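You operate a simulated robot arm through the tools that you are given. There is no shell and no other tool.

You are at the controls of a simulated robot arm. One attempt, no reset.

Task
Cure the block in the small press with its dial on 150, then free the ram.
Fine: heat on, pump into the green band; once TIME lights, red lever on FREE and heat off; leave the other blocks.

Only the result counts: the job must be done as asked and must still hold three seconds after the hand-in. Knocking over, shifting, dropping, spilling or breaking anything else fails it.

Robot
A 6-joint arm with a two-finger parallel gripper, fixed in place. Base frame: the origin is at the foot of the arm, x ahead of it, y to its left, z up. Lengths are in mm, angles in rad, forces in N, time in s.
Its first joint turns from -2.897 to 2.897 rad. Payload 3.91 kg.
Tool frame: the origin (TCP) lies between the finger pads and is the grasp point; the fingertips stand 30 mm ahead of it; z points along the fingers, y is the line along which they close. Largest opening 110 mm; finger width 20, thickness 10; the body of the gripper, 48 by 112 mm, starts 55 mm behind the TCP.
Orientation is told as [roll, pitch, yaw] about the base's x, y, z axes, in that order, counted from this pose: with the fingers straight down and closing along the base's y, the tool's x points along the base's -x, its y along +y and its z along -z.

Tools
- The arm moves only by the tool step_arm. Its argument "series" is a list of rows, each a list of 7 numbers: the finger opening in mm, from 0 to 110, then the shift along the tool's x, y, z in mm, then the turn, a rotation vector about the tool's x, y, z in rad. In form: [[gripper, tx, ty, tz, ax, ay, az], ...]. A call has 1 to 20 rows; each row shifts and turns the commanded pose from where the row before left it, along the tool's axes as they then stand. A row lasts 0.2 s, in which the tool goes at most 50 mm and 0.15 rad; a call with a longer step from one row to the next is refused whole, and so is a gripper value outside its range. A pose out of reach is approached as far as the arm can. The call stops where the force on the tool passes 90 N (or 10 N more than at its start, if that is more) or the arm is blocked; 0.2 s more then pass. Each finger travels about 153 mm/s and halts on what it meets, pressing with about 27 N; the grip force reading is that of the motor and also rises with nothing between the fingers. The clock runs only during rows and for 0.2 s after the last one: add rows that do not move to give the fingers time. The reply holds the time, the measured pose of the TCP, the force on the tool along the base axes, the opening and the grip force, in the units named above and with some noise, with the torque about the TCP (base axes, N m) and any sound that the robot's microphone picked up.
- Cameras (640 x 400 px; columns grow to the right, rows downward): "scene" is fixed at [219.2, 498.8, 1823.2]; the picture's right is [-0.07, -1.00, 0.00], its down [-0.92, 0.07, -0.39] and it looks along [0.39, -0.03, -0.92] (base axes); focal length 307 px, centre (320, 200). "wrist" rides on the gripper at [72, 17, -103] in the tool frame; the picture's right is [-0.23, 0.97, 0.00], its down [-0.76, -0.18, -0.62] and it looks along [-0.61, -0.14, 0.78] (tool axes); focal length 222 px, centre (320, 200). There is no depth. A picture from a camera that has moved, and an enlarged one, comes with that camera's place and axes in the base frame and with its lens.
- capture(camera): a new picture of that camera. The clock stands still meanwhile.
- zoom(camera, box): a new picture of the part [left, top, right, bottom] of that camera's present view, enlarged. The clock stands still meanwhile.
- hand_in(): hands the job in; it is judged then, once.

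Nothing tells you positions but the pictures and the camera data. Unless the task says otherwise, let go and move clear before handing in.

The tools are called after "Request:" by a JSON object that holds its "api" and its "payload". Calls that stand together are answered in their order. step_arm: Moves the arm, as the interface text tells. Its arguments: {"type":"object","properties":{"series":{"type":"array","items":{"type":"array","items":{"type":"number"}}}},"required":["series"]} The other tools are called the same way: capture (camera) takes a picture; zoom (camera, box) takes an enlarged picture of a part of a camera's view; hand_in () hands the job in.

At the start:

```text
time_s: 0.0
ee_pos: [202.6, 423.3, 1401.9]
orientation: [0.001, 0.0, 0.0]
ft_force: [1.0, 0.6, -0.2]
wrist_torque: [-0.04, 0.0, -0.01]
opening: 110.1
grip_force: 0.0
```

scene: 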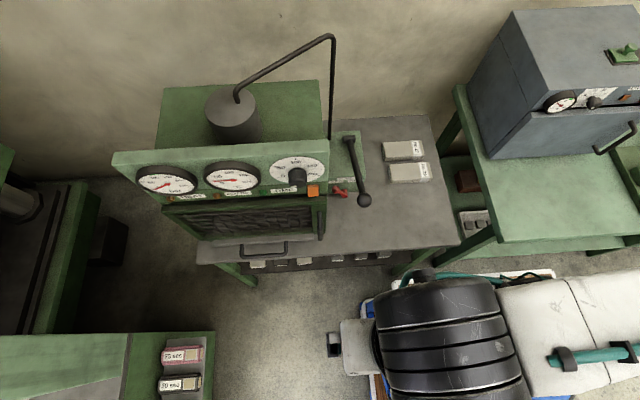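
wrist: 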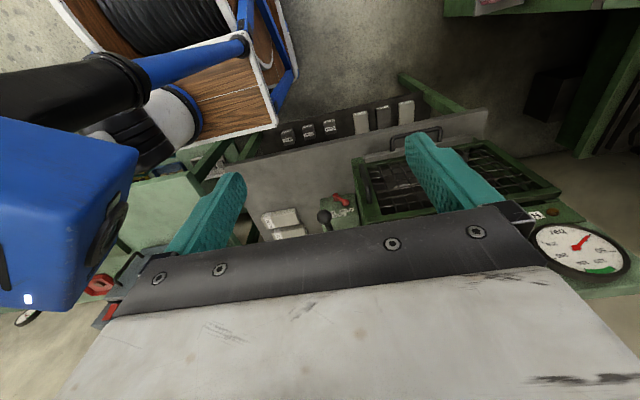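

I see a green press with gauges, a dial, an orange switch, a red lever and a pump handle. I'll enlarge parts of the view to identify everything before moving.

Request:
{"api": "zoom", "payload": {"camera": "scene", "box": [100, 120, 260, 220]}}

Request:
{"api": "zoom", "payload": {"camera": "scene", "box": [240, 120, 400, 220]}}

Request:
{"api": "zoom", "payload": {"camera": "scene", "box": [180, 190, 420, 340]}}

Request:
{"api": "zoom", "payload": {"camera": "scene", "box": [440, 20, 640, 145]}}

Request:
{"api": "zoom", "payload": {"camera": "scene", "box": [0, 130, 240, 400]}}

```text
4.00 times, centred on (180, 170) of scene
camera zoom: at [219.2, 498.8, 1823.2], right [-0.07, -1.0, 0.0], down [-0.92, 0.07, -0.39], along [0.39, -0.03, -0.92], focal length 1226 px, centre (880, 320)
```

zoom: 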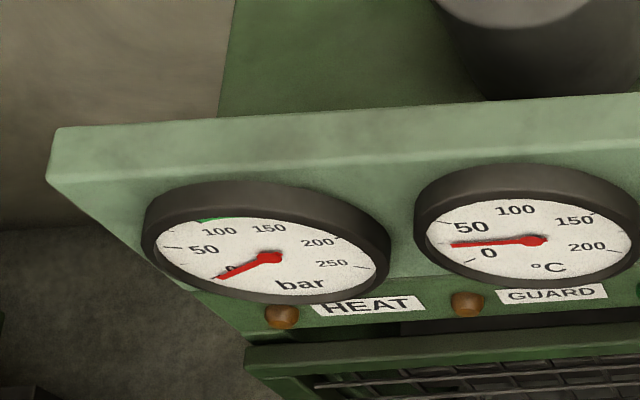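

```text
4.00 times, centred on (320, 170) of scene
camera zoom: at [219.2, 498.8, 1823.2], right [-0.07, -1.0, 0.0], down [-0.92, 0.07, -0.39], along [0.39, -0.03, -0.92], focal length 1226 px, centre (320, 320)
```

zoom: 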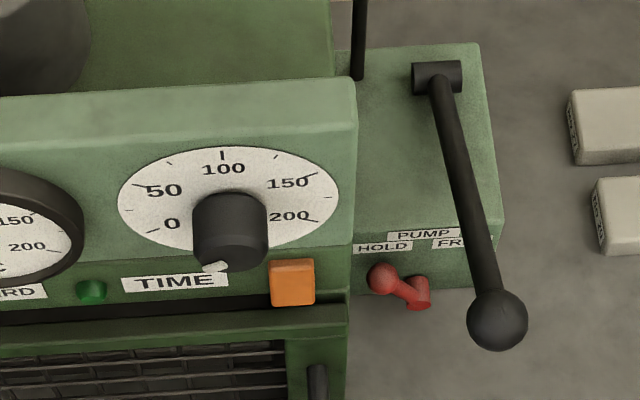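

```text
2.67 times, centred on (300, 265) of scene
camera zoom: at [219.2, 498.8, 1823.2], right [-0.07, -1.0, 0.0], down [-0.92, 0.07, -0.39], along [0.39, -0.03, -0.92], focal length 818 px, centre (373, 27)
```

zoom: 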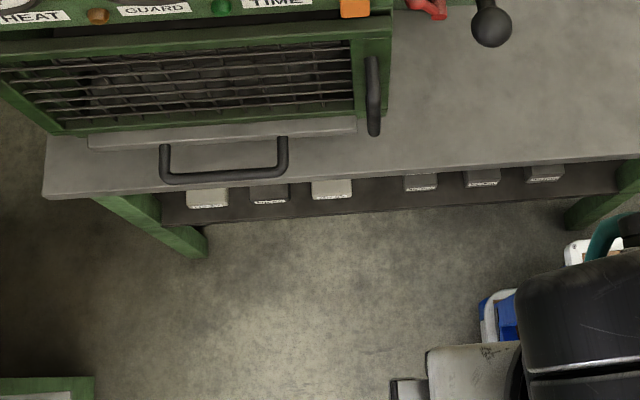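

```text
3.20 times, centred on (540, 82) of scene
camera zoom: at [219.2, 498.8, 1823.2], right [-0.07, -1.0, 0.0], down [-0.92, 0.07, -0.39], along [0.39, -0.03, -0.92], focal length 981 px, centre (-384, 576)
```

zoom: 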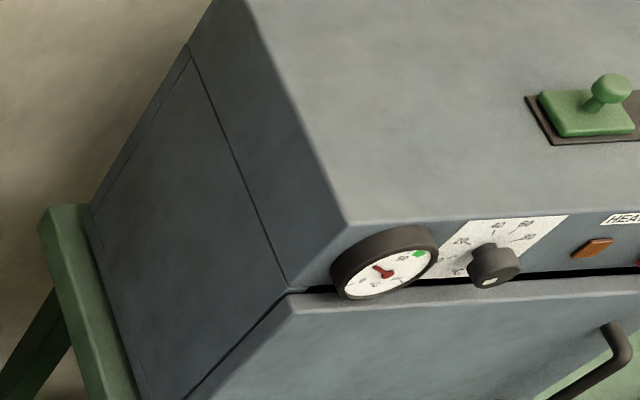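

```text
1.48 times, centred on (120, 265) of scene
camera zoom: at [219.2, 498.8, 1823.2], right [-0.07, -1.0, 0.0], down [-0.92, 0.07, -0.39], along [0.39, -0.03, -0.92], focal length 454 px, centre (616, 104)
```

zoom: 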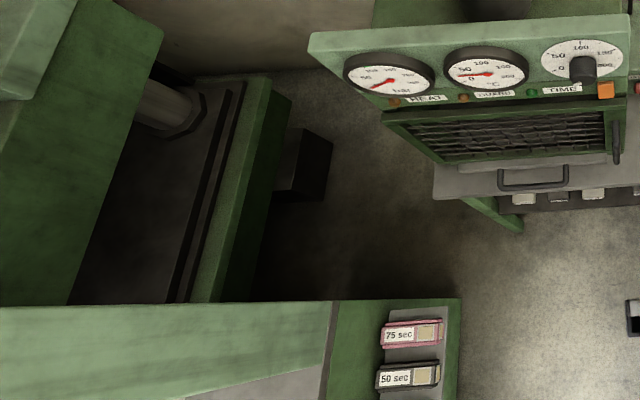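

The small press stands at about x 510, y 420–820, with its panel facing the arm at z around 1270. The dial is near y 522, the orange switch near y 492, and the pump ball near (531, 356, 1068). I'll bring the wrist camera round to look at the panel square-on from a safe distance.

Request:
{"api": "step_arm", "payload": {"series": [[110, 4, 24, 30, 0, 0, 0], [110, 4, 24, 30, 0, 0, 0], [110, 4, 24, 30, 0, 0, 0], [110, 4, 24, 30, 0, 0, 0], [110, 4, 24, 30, 0, 0, 0], [110, 0, 0, 0, 0, -0.15, 0], [110, 0, 0, 0, 0, -0.15, 0], [110, 0, 0, 0, 0, -0.15, 0], [110, 0, 0, 0, 0, -0.15, 0], [110, 0, 0, 0, 0, -0.15, 0], [110, 0, 0, 0, 0, -0.15, 0], [110, 0, 0, 0, 0, -0.15, 0], [110, 0, 0, 0, 0, -0.15, 0]]}}

Request:
{"api": "capture", "payload": {"camera": "wrist"}}

Request:
{"api": "capture", "payload": {"camera": "scene"}}

```text
time_s: 1.7
ee_pos: [278.7, 529.9, 1304.7]
orientation: [0.108, -0.33, -0.204]
ft_force: [-0.7, 1.5, -0.4]
wrist_torque: [-0.06, 0.01, -0.03]
opening: 109.9
grip_force: 0.1
stopped in row 8: the arm was blocked; the commanded pose is now the measured one
```

```text
taken
camera wrist: at [178.9, 555.2, 1381.5], right [0.37, 0.91, 0.17], down [0.47, -0.34, 0.82], along [0.8, -0.22, -0.55], focal length 222 px, centre (320, 200)
```

wrist: 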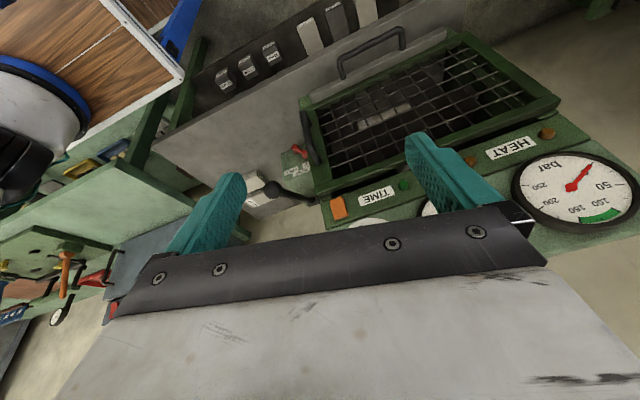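

```text
taken
```

scene: 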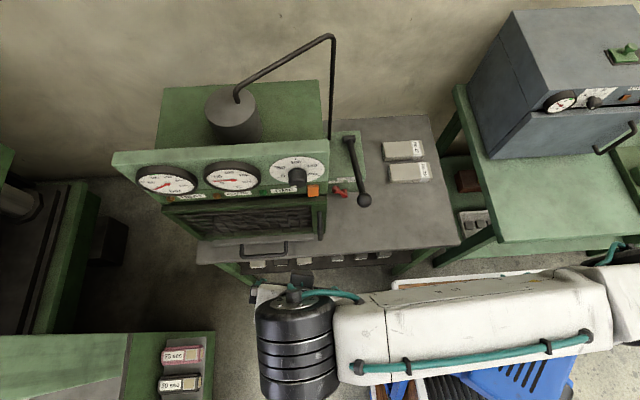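

The arm stopped mid-tilt with almost no force on the tool, so it may have met a joint limit rather than an obstacle. I'll look closer at the arm and press before trying another way of turning.

Request:
{"api": "zoom", "payload": {"camera": "scene", "box": [240, 240, 640, 400]}}

Request:
{"api": "zoom", "payload": {"camera": "wrist", "box": [220, 0, 640, 260]}}

Request:
{"api": "zoom", "payload": {"camera": "wrist", "box": [230, 100, 390, 220]}}

```text
1.60 times, centred on (440, 320) of scene
camera zoom: at [219.2, 498.8, 1823.2], right [-0.07, -1.0, 0.0], down [-0.92, 0.07, -0.39], along [0.39, -0.03, -0.92], focal length 490 px, centre (128, 8)
```

zoom: 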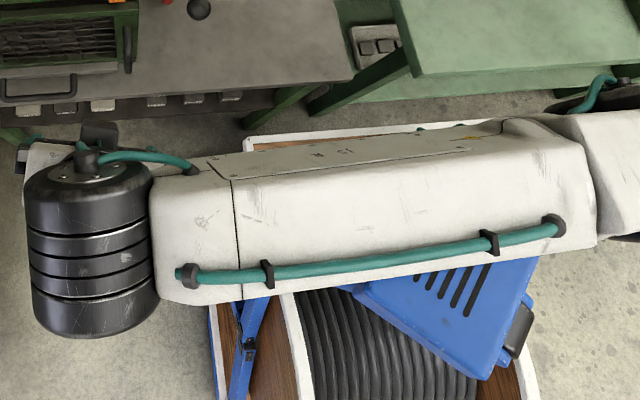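

```text
1.52 times, centred on (430, 130) of wrist
camera zoom: at [178.9, 555.2, 1381.5], right [0.37, 0.91, 0.17], down [0.47, -0.34, 0.82], along [0.8, -0.22, -0.55], focal length 338 px, centre (152, 307)
```

zoom: 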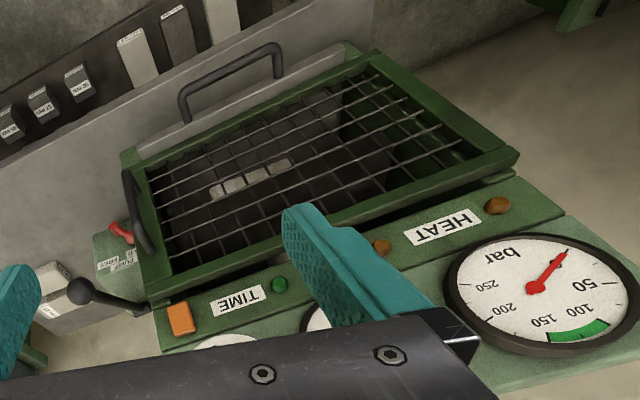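

```text
3.33 times, centred on (310, 160) of wrist
camera zoom: at [178.9, 555.2, 1381.5], right [0.37, 0.91, 0.17], down [0.47, -0.34, 0.82], along [0.8, -0.22, -0.55], focal length 740 px, centre (353, 333)
```

zoom: 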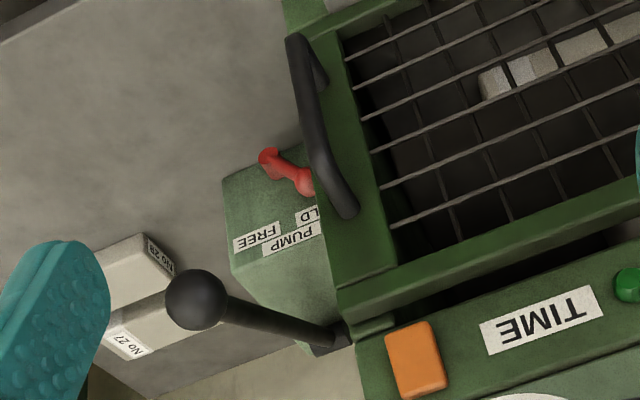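

The guard, the block behind it, the red lever and the orange switch are all visible. The last move drifted off its commanded path, so I'll probe with small moves to learn which way the wrist can turn freely.

Request:
{"api": "step_arm", "payload": {"series": [[110, 0, 0, 0, 0, -0.1, 0], [110, 0, 0, 0, 0, 0, 0]]}}

```text
time_s: 2.5
ee_pos: [292.9, 523.6, 1321.6]
orientation: [0.145, -0.42, -0.251]
ft_force: [-0.2, 0.0, -0.2]
wrist_torque: [0.0, 0.0, 0.0]
opening: 110.1
grip_force: 0.0
stopped in row 2: the arm was blocked; the commanded pose is now the measured one
```

The drift suggests the wrist centre can't come any closer to the base, rather than the tilt itself being blocked. I'll keep tilting while carrying the TCP forward so the wrist stays put.

Request:
{"api": "step_arm", "payload": {"series": [[110, -25, 0, 10, 0, -0.12, 0], [110, -25, 0, 10, 0, -0.12, 0], [110, 0, 0, 0, 0, 0, 0]]}}

Request:
{"api": "capture", "payload": {"camera": "scene"}}

```text
time_s: 3.3
ee_pos: [346.4, 511.6, 1326.4]
orientation: [0.168, -0.66, -0.291]
ft_force: [0.5, 0.4, 0.1]
wrist_torque: [0.01, 0.01, -0.03]
opening: 110.1
grip_force: 0.0
```

```text
taken
```

scene: 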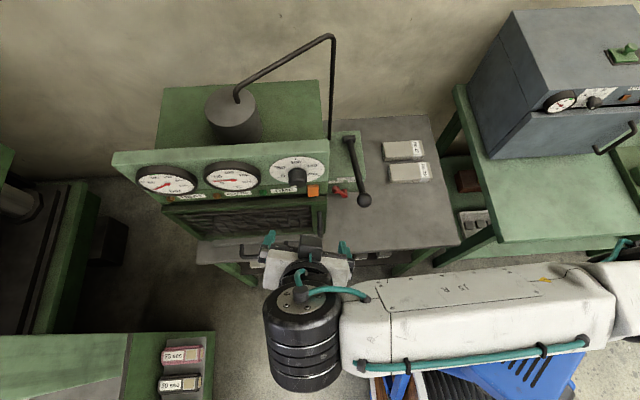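

That move tracked well, so keeping the wrist forward works. Next I'll look through the wrist camera from here.

Request:
{"api": "capture", "payload": {"camera": "wrist"}}

Request:
{"api": "zoom", "payload": {"camera": "wrist", "box": [200, 0, 520, 200]}}

```text
taken
camera wrist: at [229.7, 545.9, 1365.5], right [0.35, 0.9, 0.27], down [0.15, -0.34, 0.93], along [0.92, -0.29, -0.26], focal length 222 px, centre (320, 200)
```

wrist: 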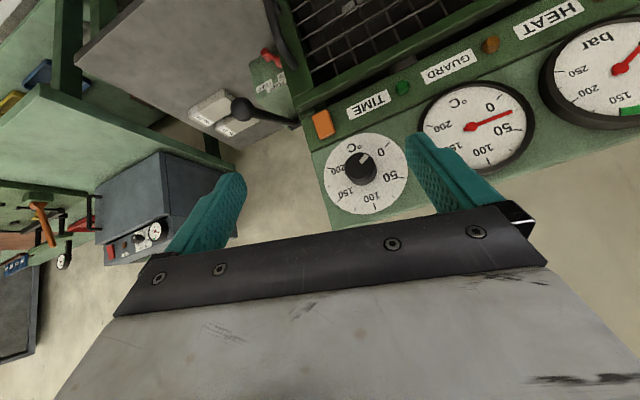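

```text
2.00 times, centred on (360, 100) of wrist
camera zoom: at [229.7, 545.9, 1365.5], right [0.35, 0.9, 0.27], down [0.15, -0.34, 0.93], along [0.92, -0.29, -0.26], focal length 444 px, centre (240, 400)
```

zoom: 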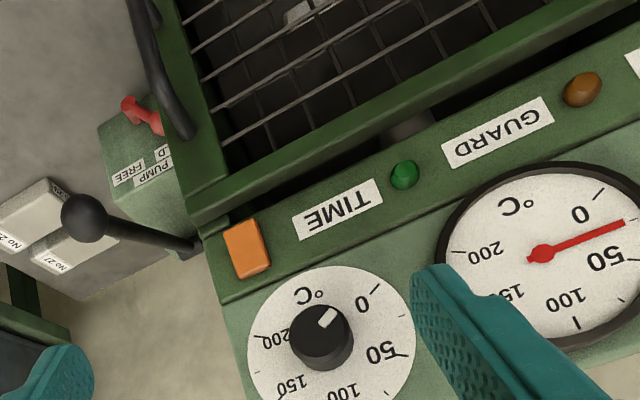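

The dial is the °C setting, with its white pointer now near 0. I'll zoom closer on the dial, the switch, and the lever box.

Request:
{"api": "zoom", "payload": {"camera": "wrist", "box": [310, 90, 430, 215]}}

Request:
{"api": "zoom", "payload": {"camera": "wrist", "box": [220, 0, 340, 150]}}

Request:
{"api": "zoom", "payload": {"camera": "wrist", "box": [50, 140, 250, 280]}}

```text
3.20 times, centred on (370, 152) of wrist
camera zoom: at [229.7, 545.9, 1365.5], right [0.35, 0.9, 0.27], down [0.15, -0.34, 0.93], along [0.92, -0.29, -0.26], focal length 711 px, centre (160, 352)
```

zoom: 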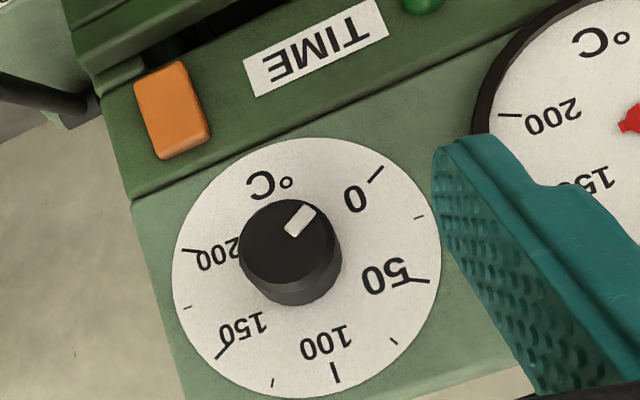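

```text
2.67 times, centred on (280, 75) of wrist
camera zoom: at [229.7, 545.9, 1365.5], right [0.35, 0.9, 0.27], down [0.15, -0.34, 0.93], along [0.92, -0.29, -0.26], focal length 592 px, centre (427, 533)
```

zoom: 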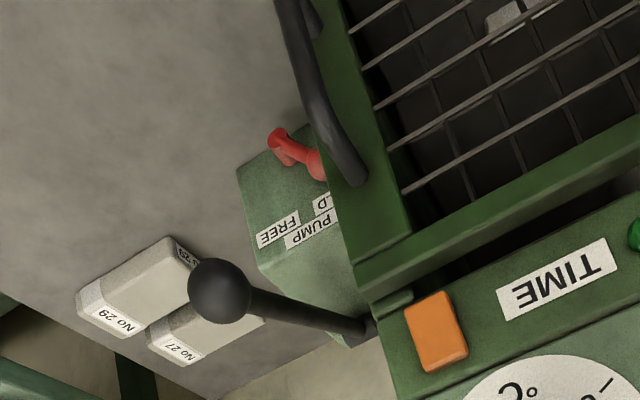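

```text
2.86 times, centred on (150, 210) of wrist
camera zoom: at [229.7, 545.9, 1365.5], right [0.35, 0.9, 0.27], down [0.15, -0.34, 0.93], along [0.92, -0.29, -0.26], focal length 635 px, centre (806, 171)
```

zoom: 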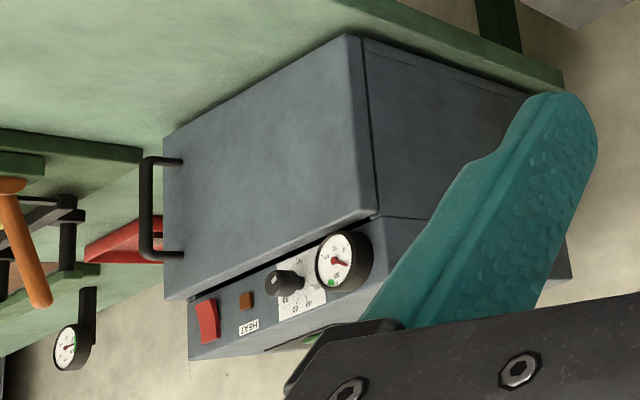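

The knob front is at about (501, 524, 1263), roughly 40 mm across, on a dial plate at x≈523. The orange switch is at (519, 493, 1176). The pointer is on 0, and 150 is about 180° clockwise from it. I'll move forward and down, then tilt to horizontal a little short of the panel.

Request:
{"api": "step_arm", "payload": {"series": [[110, -7.4, 6.3, 33.9, 0, 0, 0], [110, -7.4, 6.3, 33.9, 0, 0, 0], [110, -7.4, 6.3, 33.9, 0, 0, 0], [110, 0, 0, 0, -0.0163, -0.1268, -0.0296], [110, 0, 0, 0, -0.0163, -0.1268, -0.0296], [110, 0, 0, 0, -0.0163, -0.1268, -0.0296], [110, 0, 0, 0, -0.0163, -0.1268, -0.0296], [110, 0, 0, 0, 0, 0, 0]]}}

Request:
{"api": "capture", "payload": {"camera": "wrist"}}

Request:
{"api": "capture", "payload": {"camera": "scene"}}

```text
time_s: 5.3
ee_pos: [473.0, 508.9, 1265.0]
orientation: [0.212, -1.18, -0.343]
ft_force: [0.0, 0.7, -0.7]
wrist_torque: [-0.02, -0.05, -0.03]
opening: 110.0
grip_force: 0.1
stopped in row 8: the arm was blocked; the commanded pose is now the measured one
```

```text
taken
camera wrist: at [353.3, 544.5, 1238.6], right [0.22, 0.93, 0.29], down [-0.33, -0.21, 0.92], along [0.92, -0.3, 0.26], focal length 222 px, centre (320, 200)
```

wrist: 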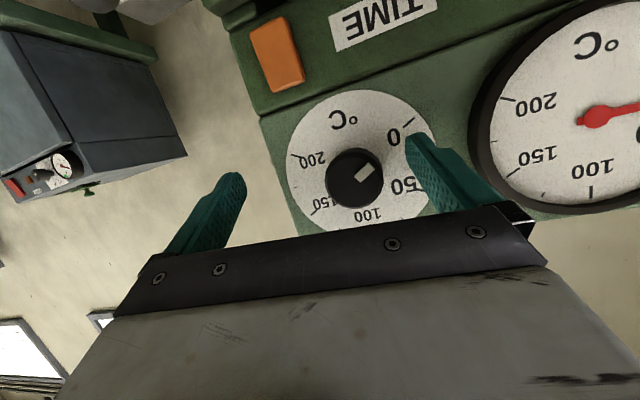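

```text
taken
```

scene: 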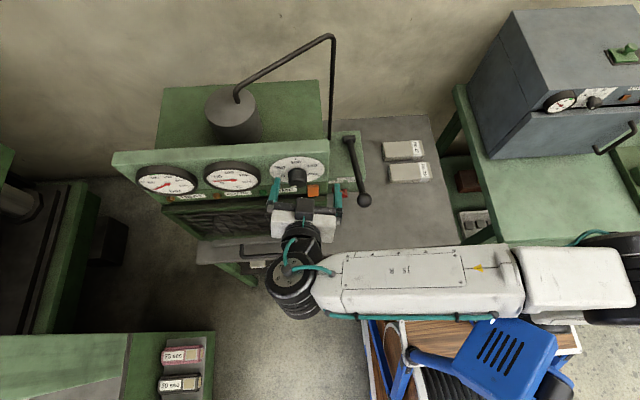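

The fingers are now close to the dial, but the arm stopped again with no contact force. I'll test single small moves, starting with a straight backward shift, to find the actual limit.

Request:
{"api": "step_arm", "payload": {"series": [[110, 7.2, -2.9, -18.5, 0, 0, 0], [110, 0, 0, 0, 0, 0, 0]]}}

```text
time_s: 5.9
ee_pos: [469.6, 501.7, 1259.6]
orientation: [0.182, -1.185, -0.348]
ft_force: [0.2, -0.1, -1.1]
wrist_torque: [0.01, 0.0, -0.01]
opening: 110.1
grip_force: 0.0
```

Moving back in −x hardly succeeds and the yaw keeps lagging, so one joint seems to be on its limit, possibly the base joint. I'll study the arm's layout before choosing another posture.

Request:
{"api": "zoom", "payload": {"camera": "scene", "box": [440, 220, 640, 400]}}

Request:
{"api": "zoom", "payload": {"camera": "scene", "box": [250, 180, 410, 330]}}

```text
2.22 times, centred on (540, 310) of scene
camera zoom: at [219.2, 498.8, 1823.2], right [-0.07, -1.0, 0.0], down [-0.92, 0.07, -0.39], along [0.39, -0.03, -0.92], focal length 681 px, centre (-169, -44)
```

zoom: 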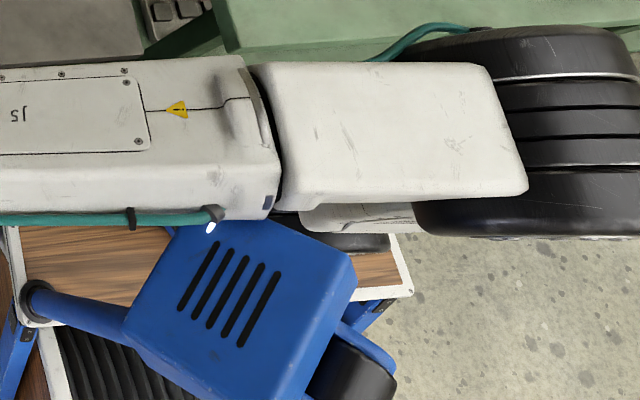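

```text
2.67 times, centred on (330, 255) of scene
camera zoom: at [219.2, 498.8, 1823.2], right [-0.07, -1.0, 0.0], down [-0.92, 0.07, -0.39], along [0.39, -0.03, -0.92], focal length 818 px, centre (293, 53)
```

zoom: 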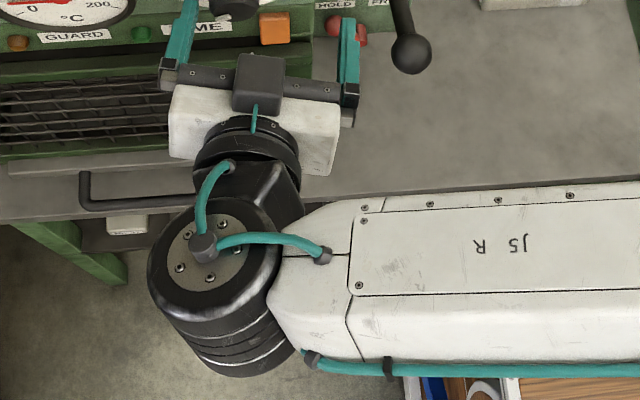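

The elbow and wrist cylinders show an offset arm whose forearm runs along +y. I'll probe a few directions with small moves to find which joint is at its stop.

Request:
{"api": "step_arm", "payload": {"series": [[110, -7.2, 2.9, 18.5, 0, 0, 0], [110, 0, 0, 0, 0, 0, 0], [110, 0, 0, 0, 0, 0, 0]]}}

Request:
{"api": "step_arm", "payload": {"series": [[110, 18.5, -1.6, 7.5, 0, 0, 0], [110, 18.5, -1.6, 7.5, 0, 0, 0], [110, 0, 0, 0, 0, 0, 0]]}}

Request:
{"api": "step_arm", "payload": {"series": [[110, -2.6, -19.7, 2.1, 0, 0, 0], [110, -2.6, -19.7, 2.1, 0, 0, 0], [110, 0, 0, 0, 0, 0, 0]]}}

```text
time_s: 6.7
ee_pos: [471.2, 508.3, 1263.2]
orientation: [0.195, -1.182, -0.327]
ft_force: [0.3, -0.4, 0.5]
wrist_torque: [-0.02, -0.02, -0.02]
opening: 110.1
grip_force: 0.1
```

```text
time_s: 7.5
ee_pos: [470.5, 507.1, 1223.3]
orientation: [0.2, -1.183, -0.328]
ft_force: [-0.9, 0.0, -0.4]
wrist_torque: [-0.01, -0.01, 0.01]
opening: 110.0
grip_force: 0.0
```

```text
time_s: 8.3
ee_pos: [479.0, 465.3, 1219.8]
orientation: [0.187, -1.183, -0.331]
ft_force: [0.7, 0.1, 0.0]
wrist_torque: [0.02, -0.01, -0.01]
opening: 110.3
grip_force: 0.1
```

Downward motion tracks exactly, but sideways motion drifts a little. A blue box near the arm's base looked different between pictures, so I'll check whether it belongs to the arm or something is being touched.

Request:
{"api": "capture", "payload": {"camera": "scene"}}

Request:
{"api": "zoom", "payload": {"camera": "scene", "box": [340, 280, 640, 400]}}

Request:
{"api": "capture", "payload": {"camera": "wrist"}}

```text
taken
```

scene: 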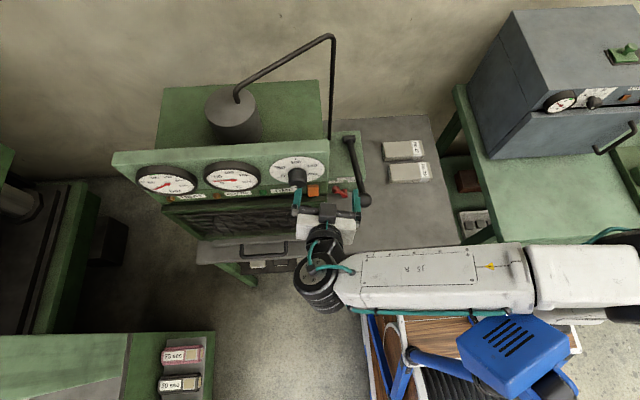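

```text
2.13 times, centred on (490, 340) of scene
camera zoom: at [219.2, 498.8, 1823.2], right [-0.07, -1.0, 0.0], down [-0.92, 0.07, -0.39], along [0.39, -0.03, -0.92], focal length 654 px, centre (-43, -99)
```

zoom: 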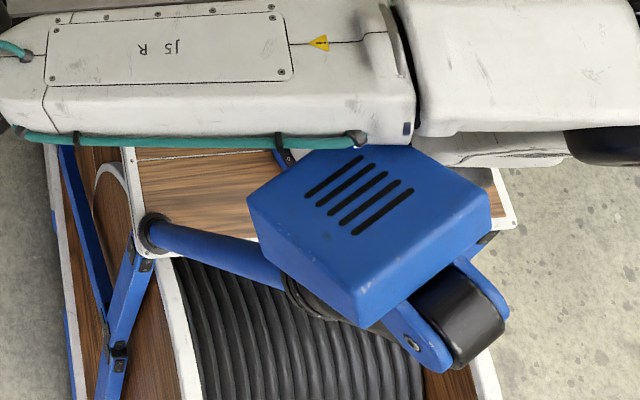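

```text
taken
camera wrist: at [360.3, 503.0, 1192.4], right [0.24, 0.93, 0.28], down [-0.33, -0.19, 0.92], along [0.91, -0.31, 0.26], focal length 222 px, centre (320, 200)
```

wrist: 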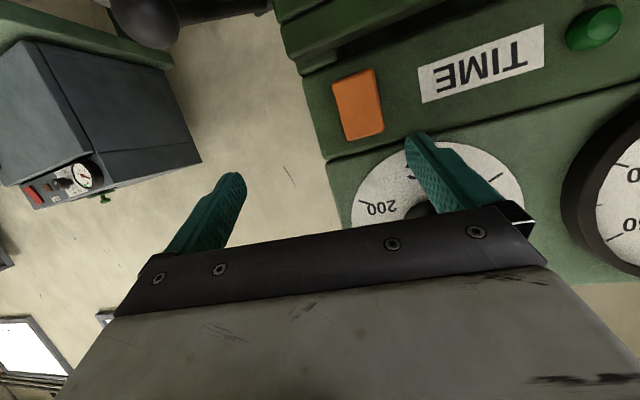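

The blue box shifts with the arm in every picture, so I need a direct look at it. I'll back away from the panel and turn the wrist camera toward the arm's own base.

Request:
{"api": "step_arm", "payload": {"series": [[110, 0, 0, -30, 0, 0.14, 0], [110, 0, 0, -30, 0, 0.14, 0], [110, 0, 0, -30, 0, 0.14, 0], [110, 0, 0, -30, 0, 0.14, 0], [110, 0, 0, 0, 0, 0, 0]]}}

```text
time_s: 9.5
ee_pos: [371.1, 480.4, 1285.4]
orientation: [0.085, -0.624, -0.191]
ft_force: [-0.5, -0.2, 0.0]
wrist_torque: [0.01, 0.01, 0.03]
opening: 109.8
grip_force: 0.1
```

Backing out worked cleanly. I'll rise a bit and turn the tool down and toward the base side, so the wrist camera can see the blue object and the arm.

Request:
{"api": "step_arm", "payload": {"series": [[110, -4.9, -5.2, -30.9, 0, 0, 0], [110, -4.9, -5.2, -30.9, 0, 0, 0], [110, -4.9, -5.2, -30.9, 0, 0, 0], [110, -4.9, -5.2, -30.9, 0, 0, 0], [110, 0, 0, 0, 0.0386, 0.0828, 0.0879], [110, 0, 0, 0, 0.0386, 0.0828, 0.0879], [110, 0, 0, 0, 0.0386, 0.0828, 0.0879], [110, 0, 0, 0, 0.0386, 0.0828, 0.0879], [110, 0, 0, 0, 0.0386, 0.0828, 0.0879], [110, 0, 0, 0, 0.0386, 0.0828, 0.0879], [110, 0, 0, 0, 0.0386, 0.0828, 0.0879], [110, 0, 0, 0, 0, 0, 0]]}}

Request:
{"api": "capture", "payload": {"camera": "wrist"}}

Request:
{"api": "capture", "payload": {"camera": "scene"}}

```text
time_s: 12.1
ee_pos: [312.8, 459.3, 1396.7]
orientation: [0.002, -0.002, -0.803]
ft_force: [0.6, -0.7, -0.2]
wrist_torque: [0.04, 0.02, -0.02]
opening: 110.2
grip_force: 0.2
```

```text
taken
camera wrist: at [273.5, 522.2, 1500.6], right [0.86, 0.51, 0.0], down [0.4, -0.67, 0.62], along [0.32, -0.53, -0.78], focal length 222 px, centre (320, 200)
```

wrist: 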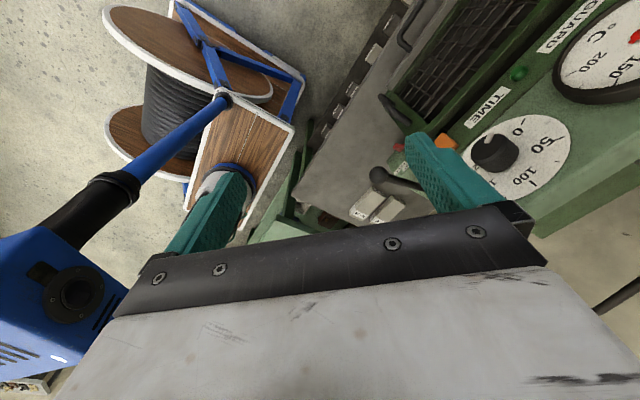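

```text
taken
```

scene: 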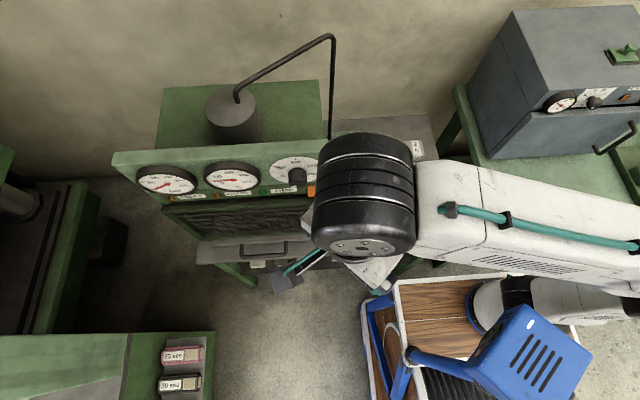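

The blue box is on the end of a blue tube leading from a cable-reel stand. I'll zoom in to see how it relates to the arm.

Request:
{"api": "zoom", "payload": {"camera": "scene", "box": [340, 250, 640, 400]}}

Request:
{"api": "zoom", "payload": {"camera": "wrist", "box": [0, 0, 320, 400]}}

```text
2.13 times, centred on (490, 325) of scene
camera zoom: at [219.2, 498.8, 1823.2], right [-0.07, -1.0, 0.0], down [-0.92, 0.07, -0.39], along [0.39, -0.03, -0.92], focal length 654 px, centre (-43, -67)
```

zoom: 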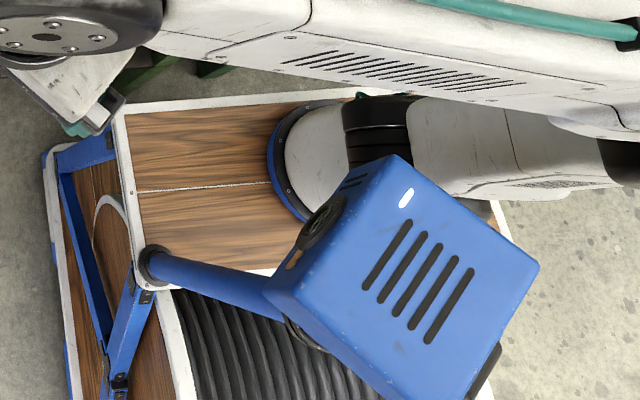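

```text
1.00 times, centred on (160, 200) of wrist (not enlarged: the box is as wide or as high as the picture)
camera zoom: at [273.5, 522.2, 1500.6], right [0.86, 0.51, 0.0], down [0.4, -0.67, 0.62], along [0.32, -0.53, -0.78], focal length 222 px, centre (480, 200)
```

zoom: 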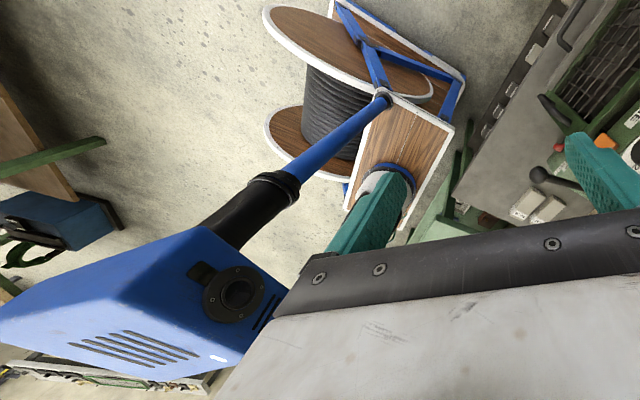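

The blue box is a camera head on a mast at about (144, 275), with its top at z≈1445. It turns to follow the gripper, and my forearm was brushing it. The forearm therefore has to pass below that head, so I'll move sideways clear of it, descend with the tool pointing down, then tilt to horizontal from below.

Request:
{"api": "step_arm", "payload": {"series": [[110, -30.5, 17, 0, 0, 0, 0], [110, -30.5, 17, 0, 0, 0, 0], [110, 0, 0, 43, 0, 0, -0.1147], [110, 0, 0, 43, 0, 0, -0.1147], [110, 0, 0, 43, 0, 0, -0.1147], [110, 0, 0, 43, 0, 0, -0.1147], [110, 0, 0, 43, 0, 0, -0.1147], [110, 0, 0, 43, 0, 0, -0.1147], [110, 0, 0, 43, 0, 0, -0.1147], [110, 0, 0, 0, 0, 0, 0]]}}

Request:
{"api": "capture", "payload": {"camera": "wrist"}}

Request:
{"api": "capture", "payload": {"camera": "scene"}}

```text
time_s: 14.3
ee_pos: [379.4, 437.1, 1094.4]
orientation: [0.0, -0.005, 0.001]
ft_force: [-0.4, 0.4, 0.5]
wrist_torque: [-0.01, 0.01, -0.02]
opening: 110.0
grip_force: 0.0
```

```text
taken
camera wrist: at [306.7, 453.8, 1198.4], right [0.23, 0.97, 0.0], down [0.76, -0.18, 0.63], along [0.61, -0.14, -0.78], focal length 222 px, centre (320, 200)
```

wrist: 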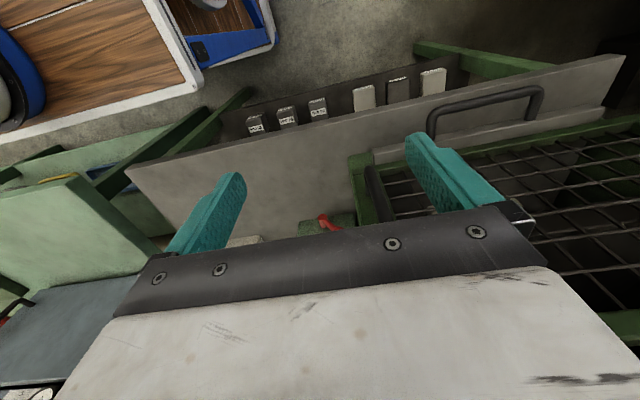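

```text
taken
```

scene: 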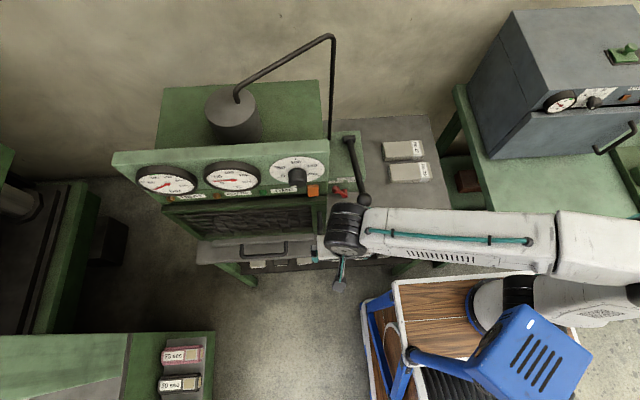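

Descending tracked exactly. Now I'll go a little lower and tilt the tool up to horizontal, with the forearm staying under the head.

Request:
{"api": "step_arm", "payload": {"series": [[110, 0, 0, 30, 0, 0, 0], [110, 0, 0, 30, 0, 0, 0], [110, 0, 0, 30, 0, 0, 0], [110, -7, 0, 0, 0, -0.1428, 0], [110, -6.9, 0, 1, 0, -0.1428, 0], [110, -6.7, 0, 2, 0, -0.1428, 0], [110, -6.4, 0, 2.9, 0, -0.1428, 0], [110, -5.9, 0, 3.8, 0, -0.1428, 0], [110, -5.3, 0, 4.6, 0, -0.1428, 0], [110, -4.6, 0, 5.3, 0, -0.1428, 0], [110, -3.8, 0, 5.9, 0, -0.1428, 0], [110, -2.9, 0, 6.4, 0, -0.1428, 0], [110, -2, 0, 6.7, 0, -0.1428, 0], [110, -1, 0, 6.9, 0, -0.1428, 0], [110, 0, 0, 0, 0, 0, 0]]}}

Request:
{"api": "capture", "payload": {"camera": "wrist"}}

Request:
{"api": "capture", "payload": {"camera": "scene"}}

```text
time_s: 17.5
ee_pos: [456.9, 438.6, 1007.9]
orientation: [2.392, -1.565, -2.395]
ft_force: [0.8, 0.0, -0.5]
wrist_torque: [-0.03, 0.0, -0.02]
opening: 110.3
grip_force: 0.0
```

```text
taken
camera wrist: at [353.4, 455.3, 935.5], right [0.0, 0.97, 0.23], down [-0.63, -0.18, 0.76], along [0.78, -0.14, 0.61], focal length 222 px, centre (320, 200)
```

wrist: 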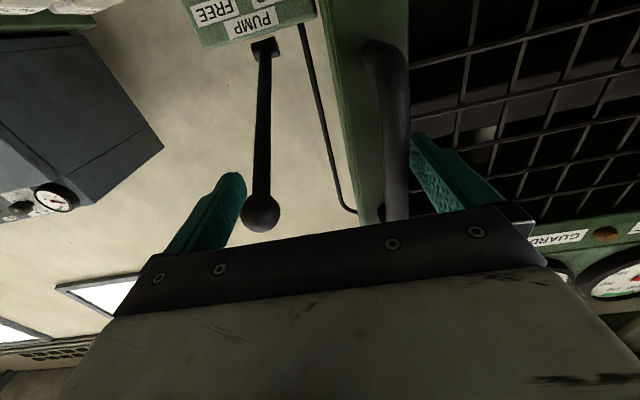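

```text
taken
```

scene: 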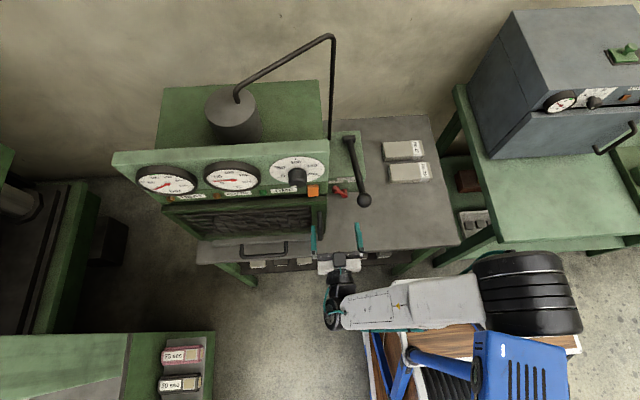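

The tool is now horizontal and on target, pointing at the press. I'll raise it in stages toward the switch and dial, checking the head clearance as I go.

Request:
{"api": "step_arm", "payload": {"series": [[110, -36, 21.5, -6, 0, 0, 0], [110, -36, 21.5, -6, 0, 0, 0], [110, -36, 21.5, -6, 0, 0, 0], [110, -36, 21.5, -6, 0, 0, 0], [110, 0, 0, 0, 0, 0, 0]]}}

Request:
{"api": "capture", "payload": {"camera": "wrist"}}

Request:
{"api": "zoom", "payload": {"camera": "scene", "box": [260, 180, 620, 400]}}

```text
time_s: 18.7
ee_pos: [449.5, 518.1, 1152.5]
orientation: [2.023, -1.563, -2.055]
ft_force: [0.6, -0.4, 0.0]
wrist_torque: [-0.05, -0.02, 0.03]
opening: 109.9
grip_force: 0.1
```

```text
taken
camera wrist: at [347.0, 536.6, 1080.4], right [0.03, 0.97, 0.23], down [-0.63, -0.16, 0.76], along [0.78, -0.17, 0.61], focal length 222 px, centre (320, 200)
```

wrist: 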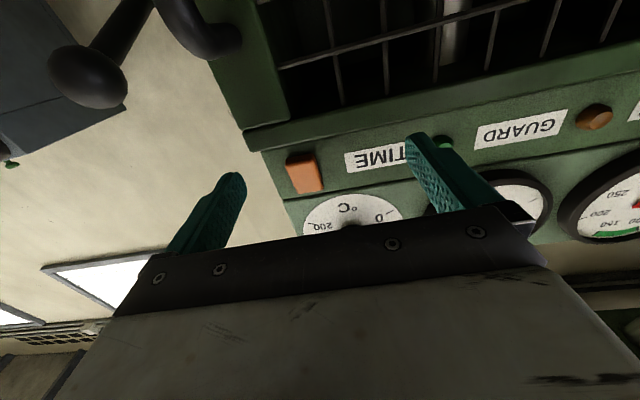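

```text
1.78 times, centred on (440, 290) of scene
camera zoom: at [219.2, 498.8, 1823.2], right [-0.07, -1.0, 0.0], down [-0.92, 0.07, -0.39], along [0.39, -0.03, -0.92], focal length 545 px, centre (107, 40)
```

zoom: 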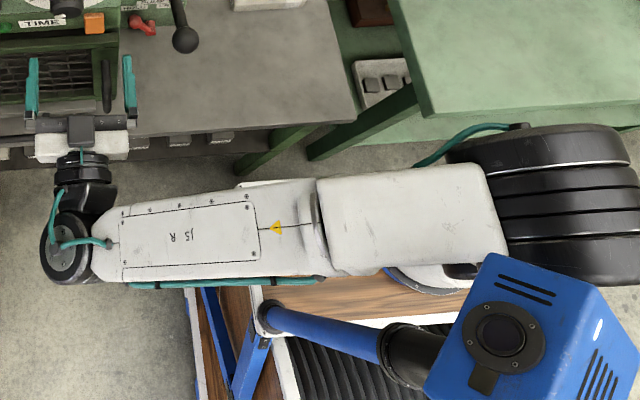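

The arm is about 17 mm short in −x because the forearm's rear is against the camera head. The work itself is further forward, so I'll move forward off the contact and raise to dial height, watching the tracking.

Request:
{"api": "step_arm", "payload": {"series": [[110, 0, 0, 30, 0, 0, 0], [110, 0, 0, 0, 0, 0, 0]]}}

Request:
{"api": "step_arm", "payload": {"series": [[110, -37, 0, 0, 0, 0, 0], [110, -37, 0, 0, 0, 0, 0], [110, -37, 0, 0, 0, 0, 0], [110, 0, 0, 0, 0, 0, 0]]}}

Request:
{"api": "capture", "payload": {"camera": "wrist"}}

Request:
{"api": "zoom", "payload": {"camera": "scene", "box": [260, 130, 620, 400]}}

```text
time_s: 19.3
ee_pos: [462.7, 525.9, 1150.8]
orientation: [-3.102, -1.566, 3.102]
ft_force: [1.0, 0.8, -0.1]
wrist_torque: [0.02, 0.03, 0.01]
opening: 109.8
grip_force: 0.0
```

```text
time_s: 20.3
ee_pos: [466.2, 528.0, 1249.1]
orientation: [-1.652, -1.545, 1.648]
ft_force: [-0.3, 0.5, -0.1]
wrist_torque: [-0.02, -0.01, -0.01]
opening: 110.4
grip_force: 0.1
```

```text
taken
camera wrist: at [362.6, 541.7, 1176.6], right [0.0, 0.98, 0.2], down [-0.63, -0.16, 0.76], along [0.78, -0.13, 0.61], focal length 222 px, centre (320, 200)
```

wrist: 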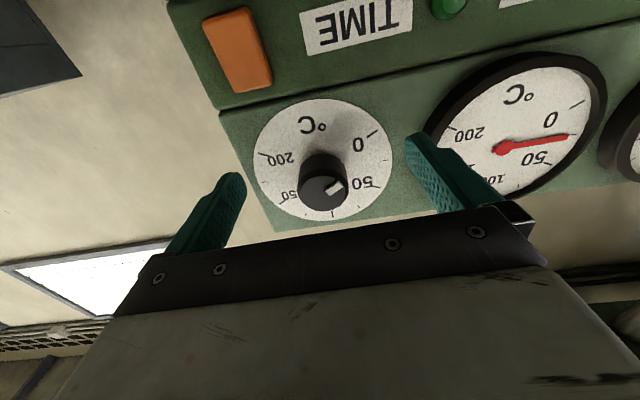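

```text
1.48 times, centred on (440, 265) of scene
camera zoom: at [219.2, 498.8, 1823.2], right [-0.07, -1.0, 0.0], down [-0.92, 0.07, -0.39], along [0.39, -0.03, -0.92], focal length 454 px, centre (142, 104)
```

zoom: 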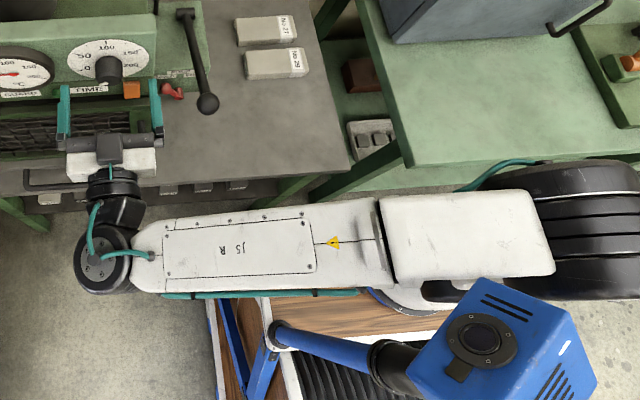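

The fingers straddle the knob, but the forearm's rear is again touching the head, leaving z about 14 mm low. I'll zoom in for exact dial and knob positions, then tilt the tool slightly upward so the wrist sits lower.

Request:
{"api": "zoom", "payload": {"camera": "wrist", "box": [240, 90, 400, 230]}}

Request:
{"api": "zoom", "payload": {"camera": "scene", "box": [250, 130, 370, 210]}}

```text
2.86 times, centred on (320, 160) of wrist
camera zoom: at [362.6, 541.7, 1176.6], right [0.0, 0.98, 0.2], down [-0.63, -0.16, 0.76], along [0.78, -0.13, 0.61], focal length 635 px, centre (320, 314)
```

zoom: 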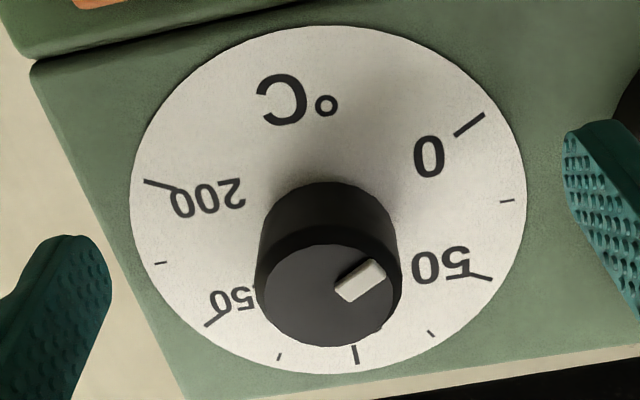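

```text
5.00 times, centred on (310, 170) of scene
camera zoom: at [219.2, 498.8, 1823.2], right [-0.07, -1.0, 0.0], down [-0.92, 0.07, -0.39], along [0.39, -0.03, -0.92], focal length 1533 px, centre (370, 350)
```

zoom: 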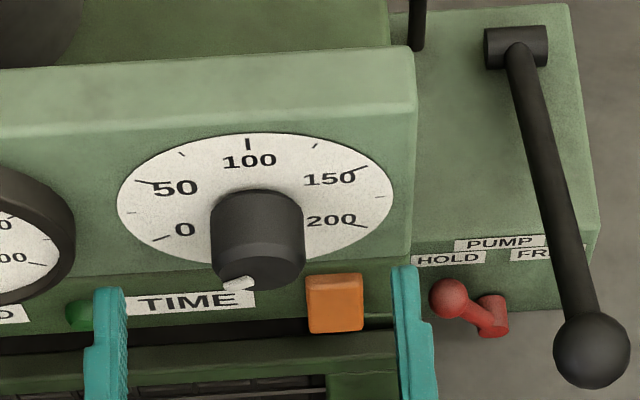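

The knob axis is at y≈523.5, z≈1270, running from x≈491 to the plate at x≈519, with a diameter of about 35 mm. The ticks are 60° per 50, so 150 lies 180° clockwise from 0. I'll narrow the fingers and tilt up 0.4 rad so the wrist drops clear of the head.

Request:
{"api": "step_arm", "payload": {"series": [[80, 0, 0, 0, 0, -0.1333, 0], [80, 0, 0, 0, 0, -0.1333, 0], [80, 0, 0, 0, 0, -0.1334, 0], [80, 0, 0, 0, 0, 0, 0], [80, 0, 0, 0, 0, 0, 0]]}}

Request:
{"api": "capture", "payload": {"camera": "wrist"}}

Request:
{"api": "capture", "payload": {"camera": "scene"}}

```text
time_s: 21.5
ee_pos: [462.8, 525.1, 1259.8]
orientation: [3.142, -1.166, -3.14]
ft_force: [0.7, -0.4, 0.3]
wrist_torque: [0.02, 0.01, -0.03]
opening: 80.2
grip_force: 0.1
```

```text
taken
camera wrist: at [396.0, 540.7, 1154.1], right [-0.09, 0.97, 0.21], down [-0.87, -0.18, 0.46], along [0.48, -0.14, 0.87], focal length 222 px, centre (320, 200)
```

wrist: 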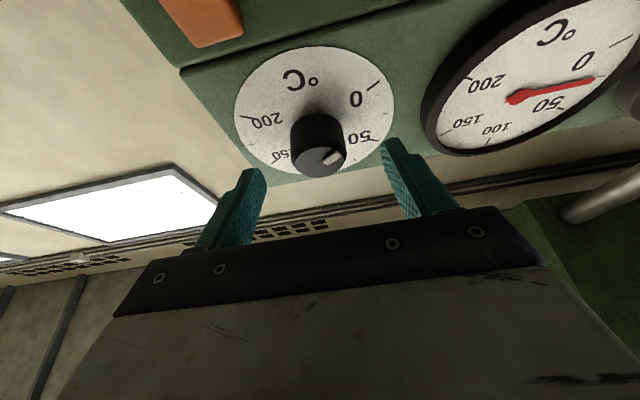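

```text
taken
```

scene: 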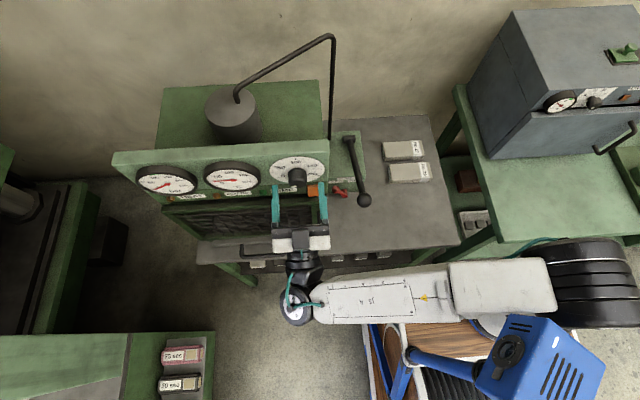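

Contact is relieved and tracking is within about 3 mm. I'll advance so the pads overlap the knob, then check alignment.

Request:
{"api": "step_arm", "payload": {"series": [[80, 7.0, -1.6, 19, 0, 0, 0], [80, 0, 0, 0, 0, 0, 0]]}}

Request:
{"api": "capture", "payload": {"camera": "wrist"}}

Request:
{"api": "zoom", "payload": {"camera": "scene", "box": [250, 140, 350, 230]}}

```text
time_s: 22.1
ee_pos: [482.9, 523.6, 1260.6]
orientation: [-3.14, -1.168, 3.137]
ft_force: [0.4, 0.4, 0.1]
wrist_torque: [-0.02, -0.02, 0.01]
opening: 80.0
grip_force: 0.0
```

```text
taken
camera wrist: at [417.0, 540.0, 1154.3], right [-0.09, 0.97, 0.21], down [-0.87, -0.17, 0.46], along [0.48, -0.14, 0.87], focal length 222 px, centre (320, 200)
```

wrist: 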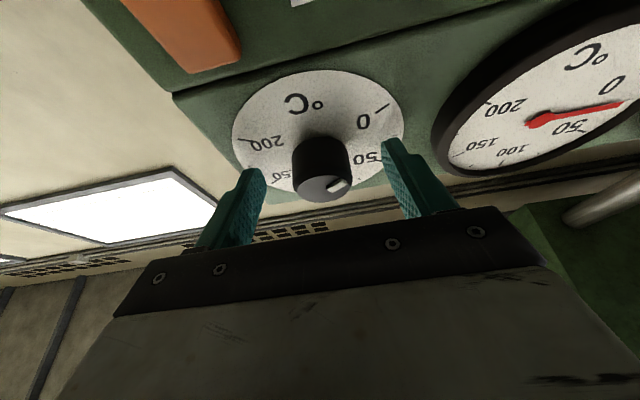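

```text
4.44 times, centred on (300, 185) of scene
camera zoom: at [219.2, 498.8, 1823.2], right [-0.07, -1.0, 0.0], down [-0.92, 0.07, -0.39], along [0.39, -0.03, -0.92], focal length 1362 px, centre (409, 267)
```

zoom: 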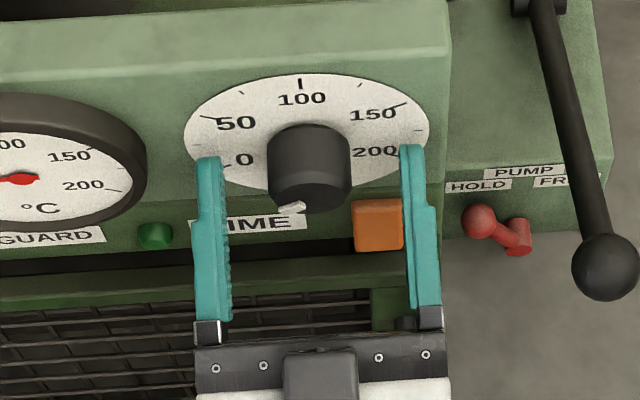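

The fingers flank the knob well. I'll pre-rotate about the knob axis by −50°, then close on the knob.

Request:
{"api": "step_arm", "payload": {"series": [[80, -0.09, -1.35, 0.04, -0.0567, 0, -0.134], [80, -0.09, -1.35, 0.04, -0.0567, 0, -0.134], [80, -0.09, -1.35, 0.04, -0.0567, 0, -0.134], [80, -0.09, -1.35, 0.04, -0.0567, 0, -0.134], [80, -0.09, -1.35, 0.04, -0.0567, 0, -0.134], [80, -0.09, -1.35, 0.04, -0.0567, 0, -0.134], [80, 0, 0, 0, 0, 0, 0]]}}

Request:
{"api": "capture", "payload": {"camera": "wrist"}}

Request:
{"api": "zoom", "payload": {"camera": "scene", "box": [230, 130, 430, 330]}}

```text
time_s: 23.7
ee_pos: [480.8, 516.4, 1268.1]
orientation: [-1.89, -0.631, 2.078]
ft_force: [0.3, -0.3, 0.5]
wrist_torque: [-0.01, 0.02, -0.02]
opening: 80.0
grip_force: 0.2
```

```text
taken
camera wrist: at [414.3, 443.8, 1185.0], right [-0.09, 0.79, -0.61], down [-0.87, 0.24, 0.43], along [0.48, 0.57, 0.67], focal length 222 px, centre (320, 200)
```

wrist: 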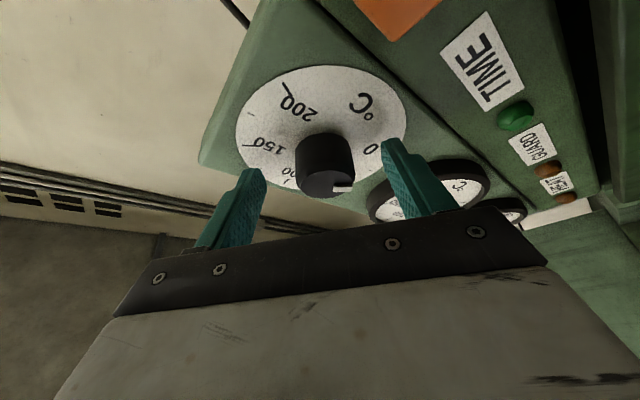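

```text
2.00 times, centred on (330, 230) of scene
camera zoom: at [219.2, 498.8, 1823.2], right [-0.07, -1.0, 0.0], down [-0.92, 0.07, -0.39], along [0.39, -0.03, -0.92], focal length 613 px, centre (300, 140)
```

zoom: 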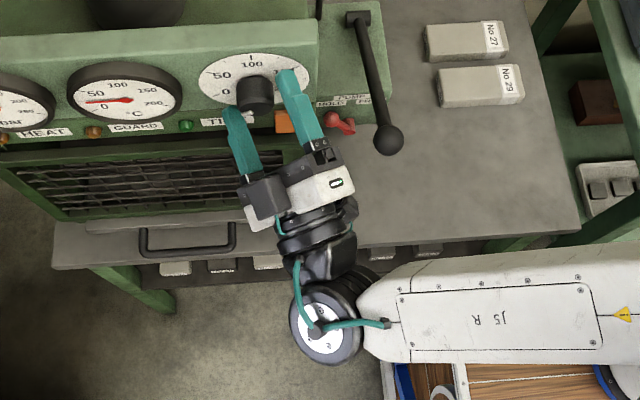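

The pose is close to plan. I'll close on the knob and check the grip.

Request:
{"api": "step_arm", "payload": {"series": [[20, 0, 0, 0, 0, 0, 0], [20, 0, 0, 0, 0, 0, 0], [20, 0, 0, 0, 0, 0, 0]]}}

Request:
{"api": "capture", "payload": {"camera": "wrist"}}

```text
time_s: 24.5
ee_pos: [480.9, 517.3, 1265.3]
orientation: [-1.887, -0.631, 2.077]
ft_force: [-0.5, 14.0, -12.2]
wrist_torque: [-0.03, 0.23, 1.2]
opening: 37.8
grip_force: 45.1
```

```text
taken
camera wrist: at [414.7, 445.1, 1182.9], right [-0.09, 0.78, -0.61], down [-0.87, 0.24, 0.43], along [0.48, 0.57, 0.66], focal length 222 px, centre (320, 200)
```

wrist: 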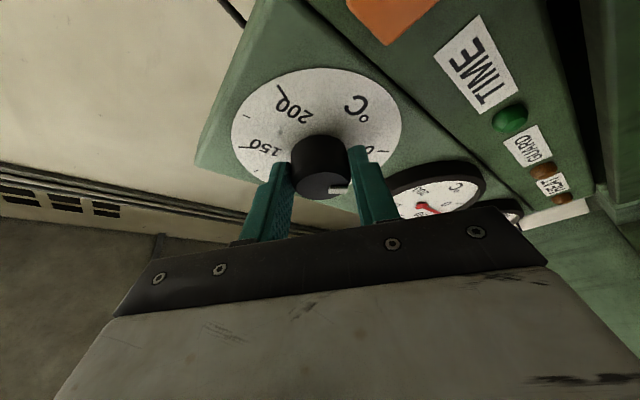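

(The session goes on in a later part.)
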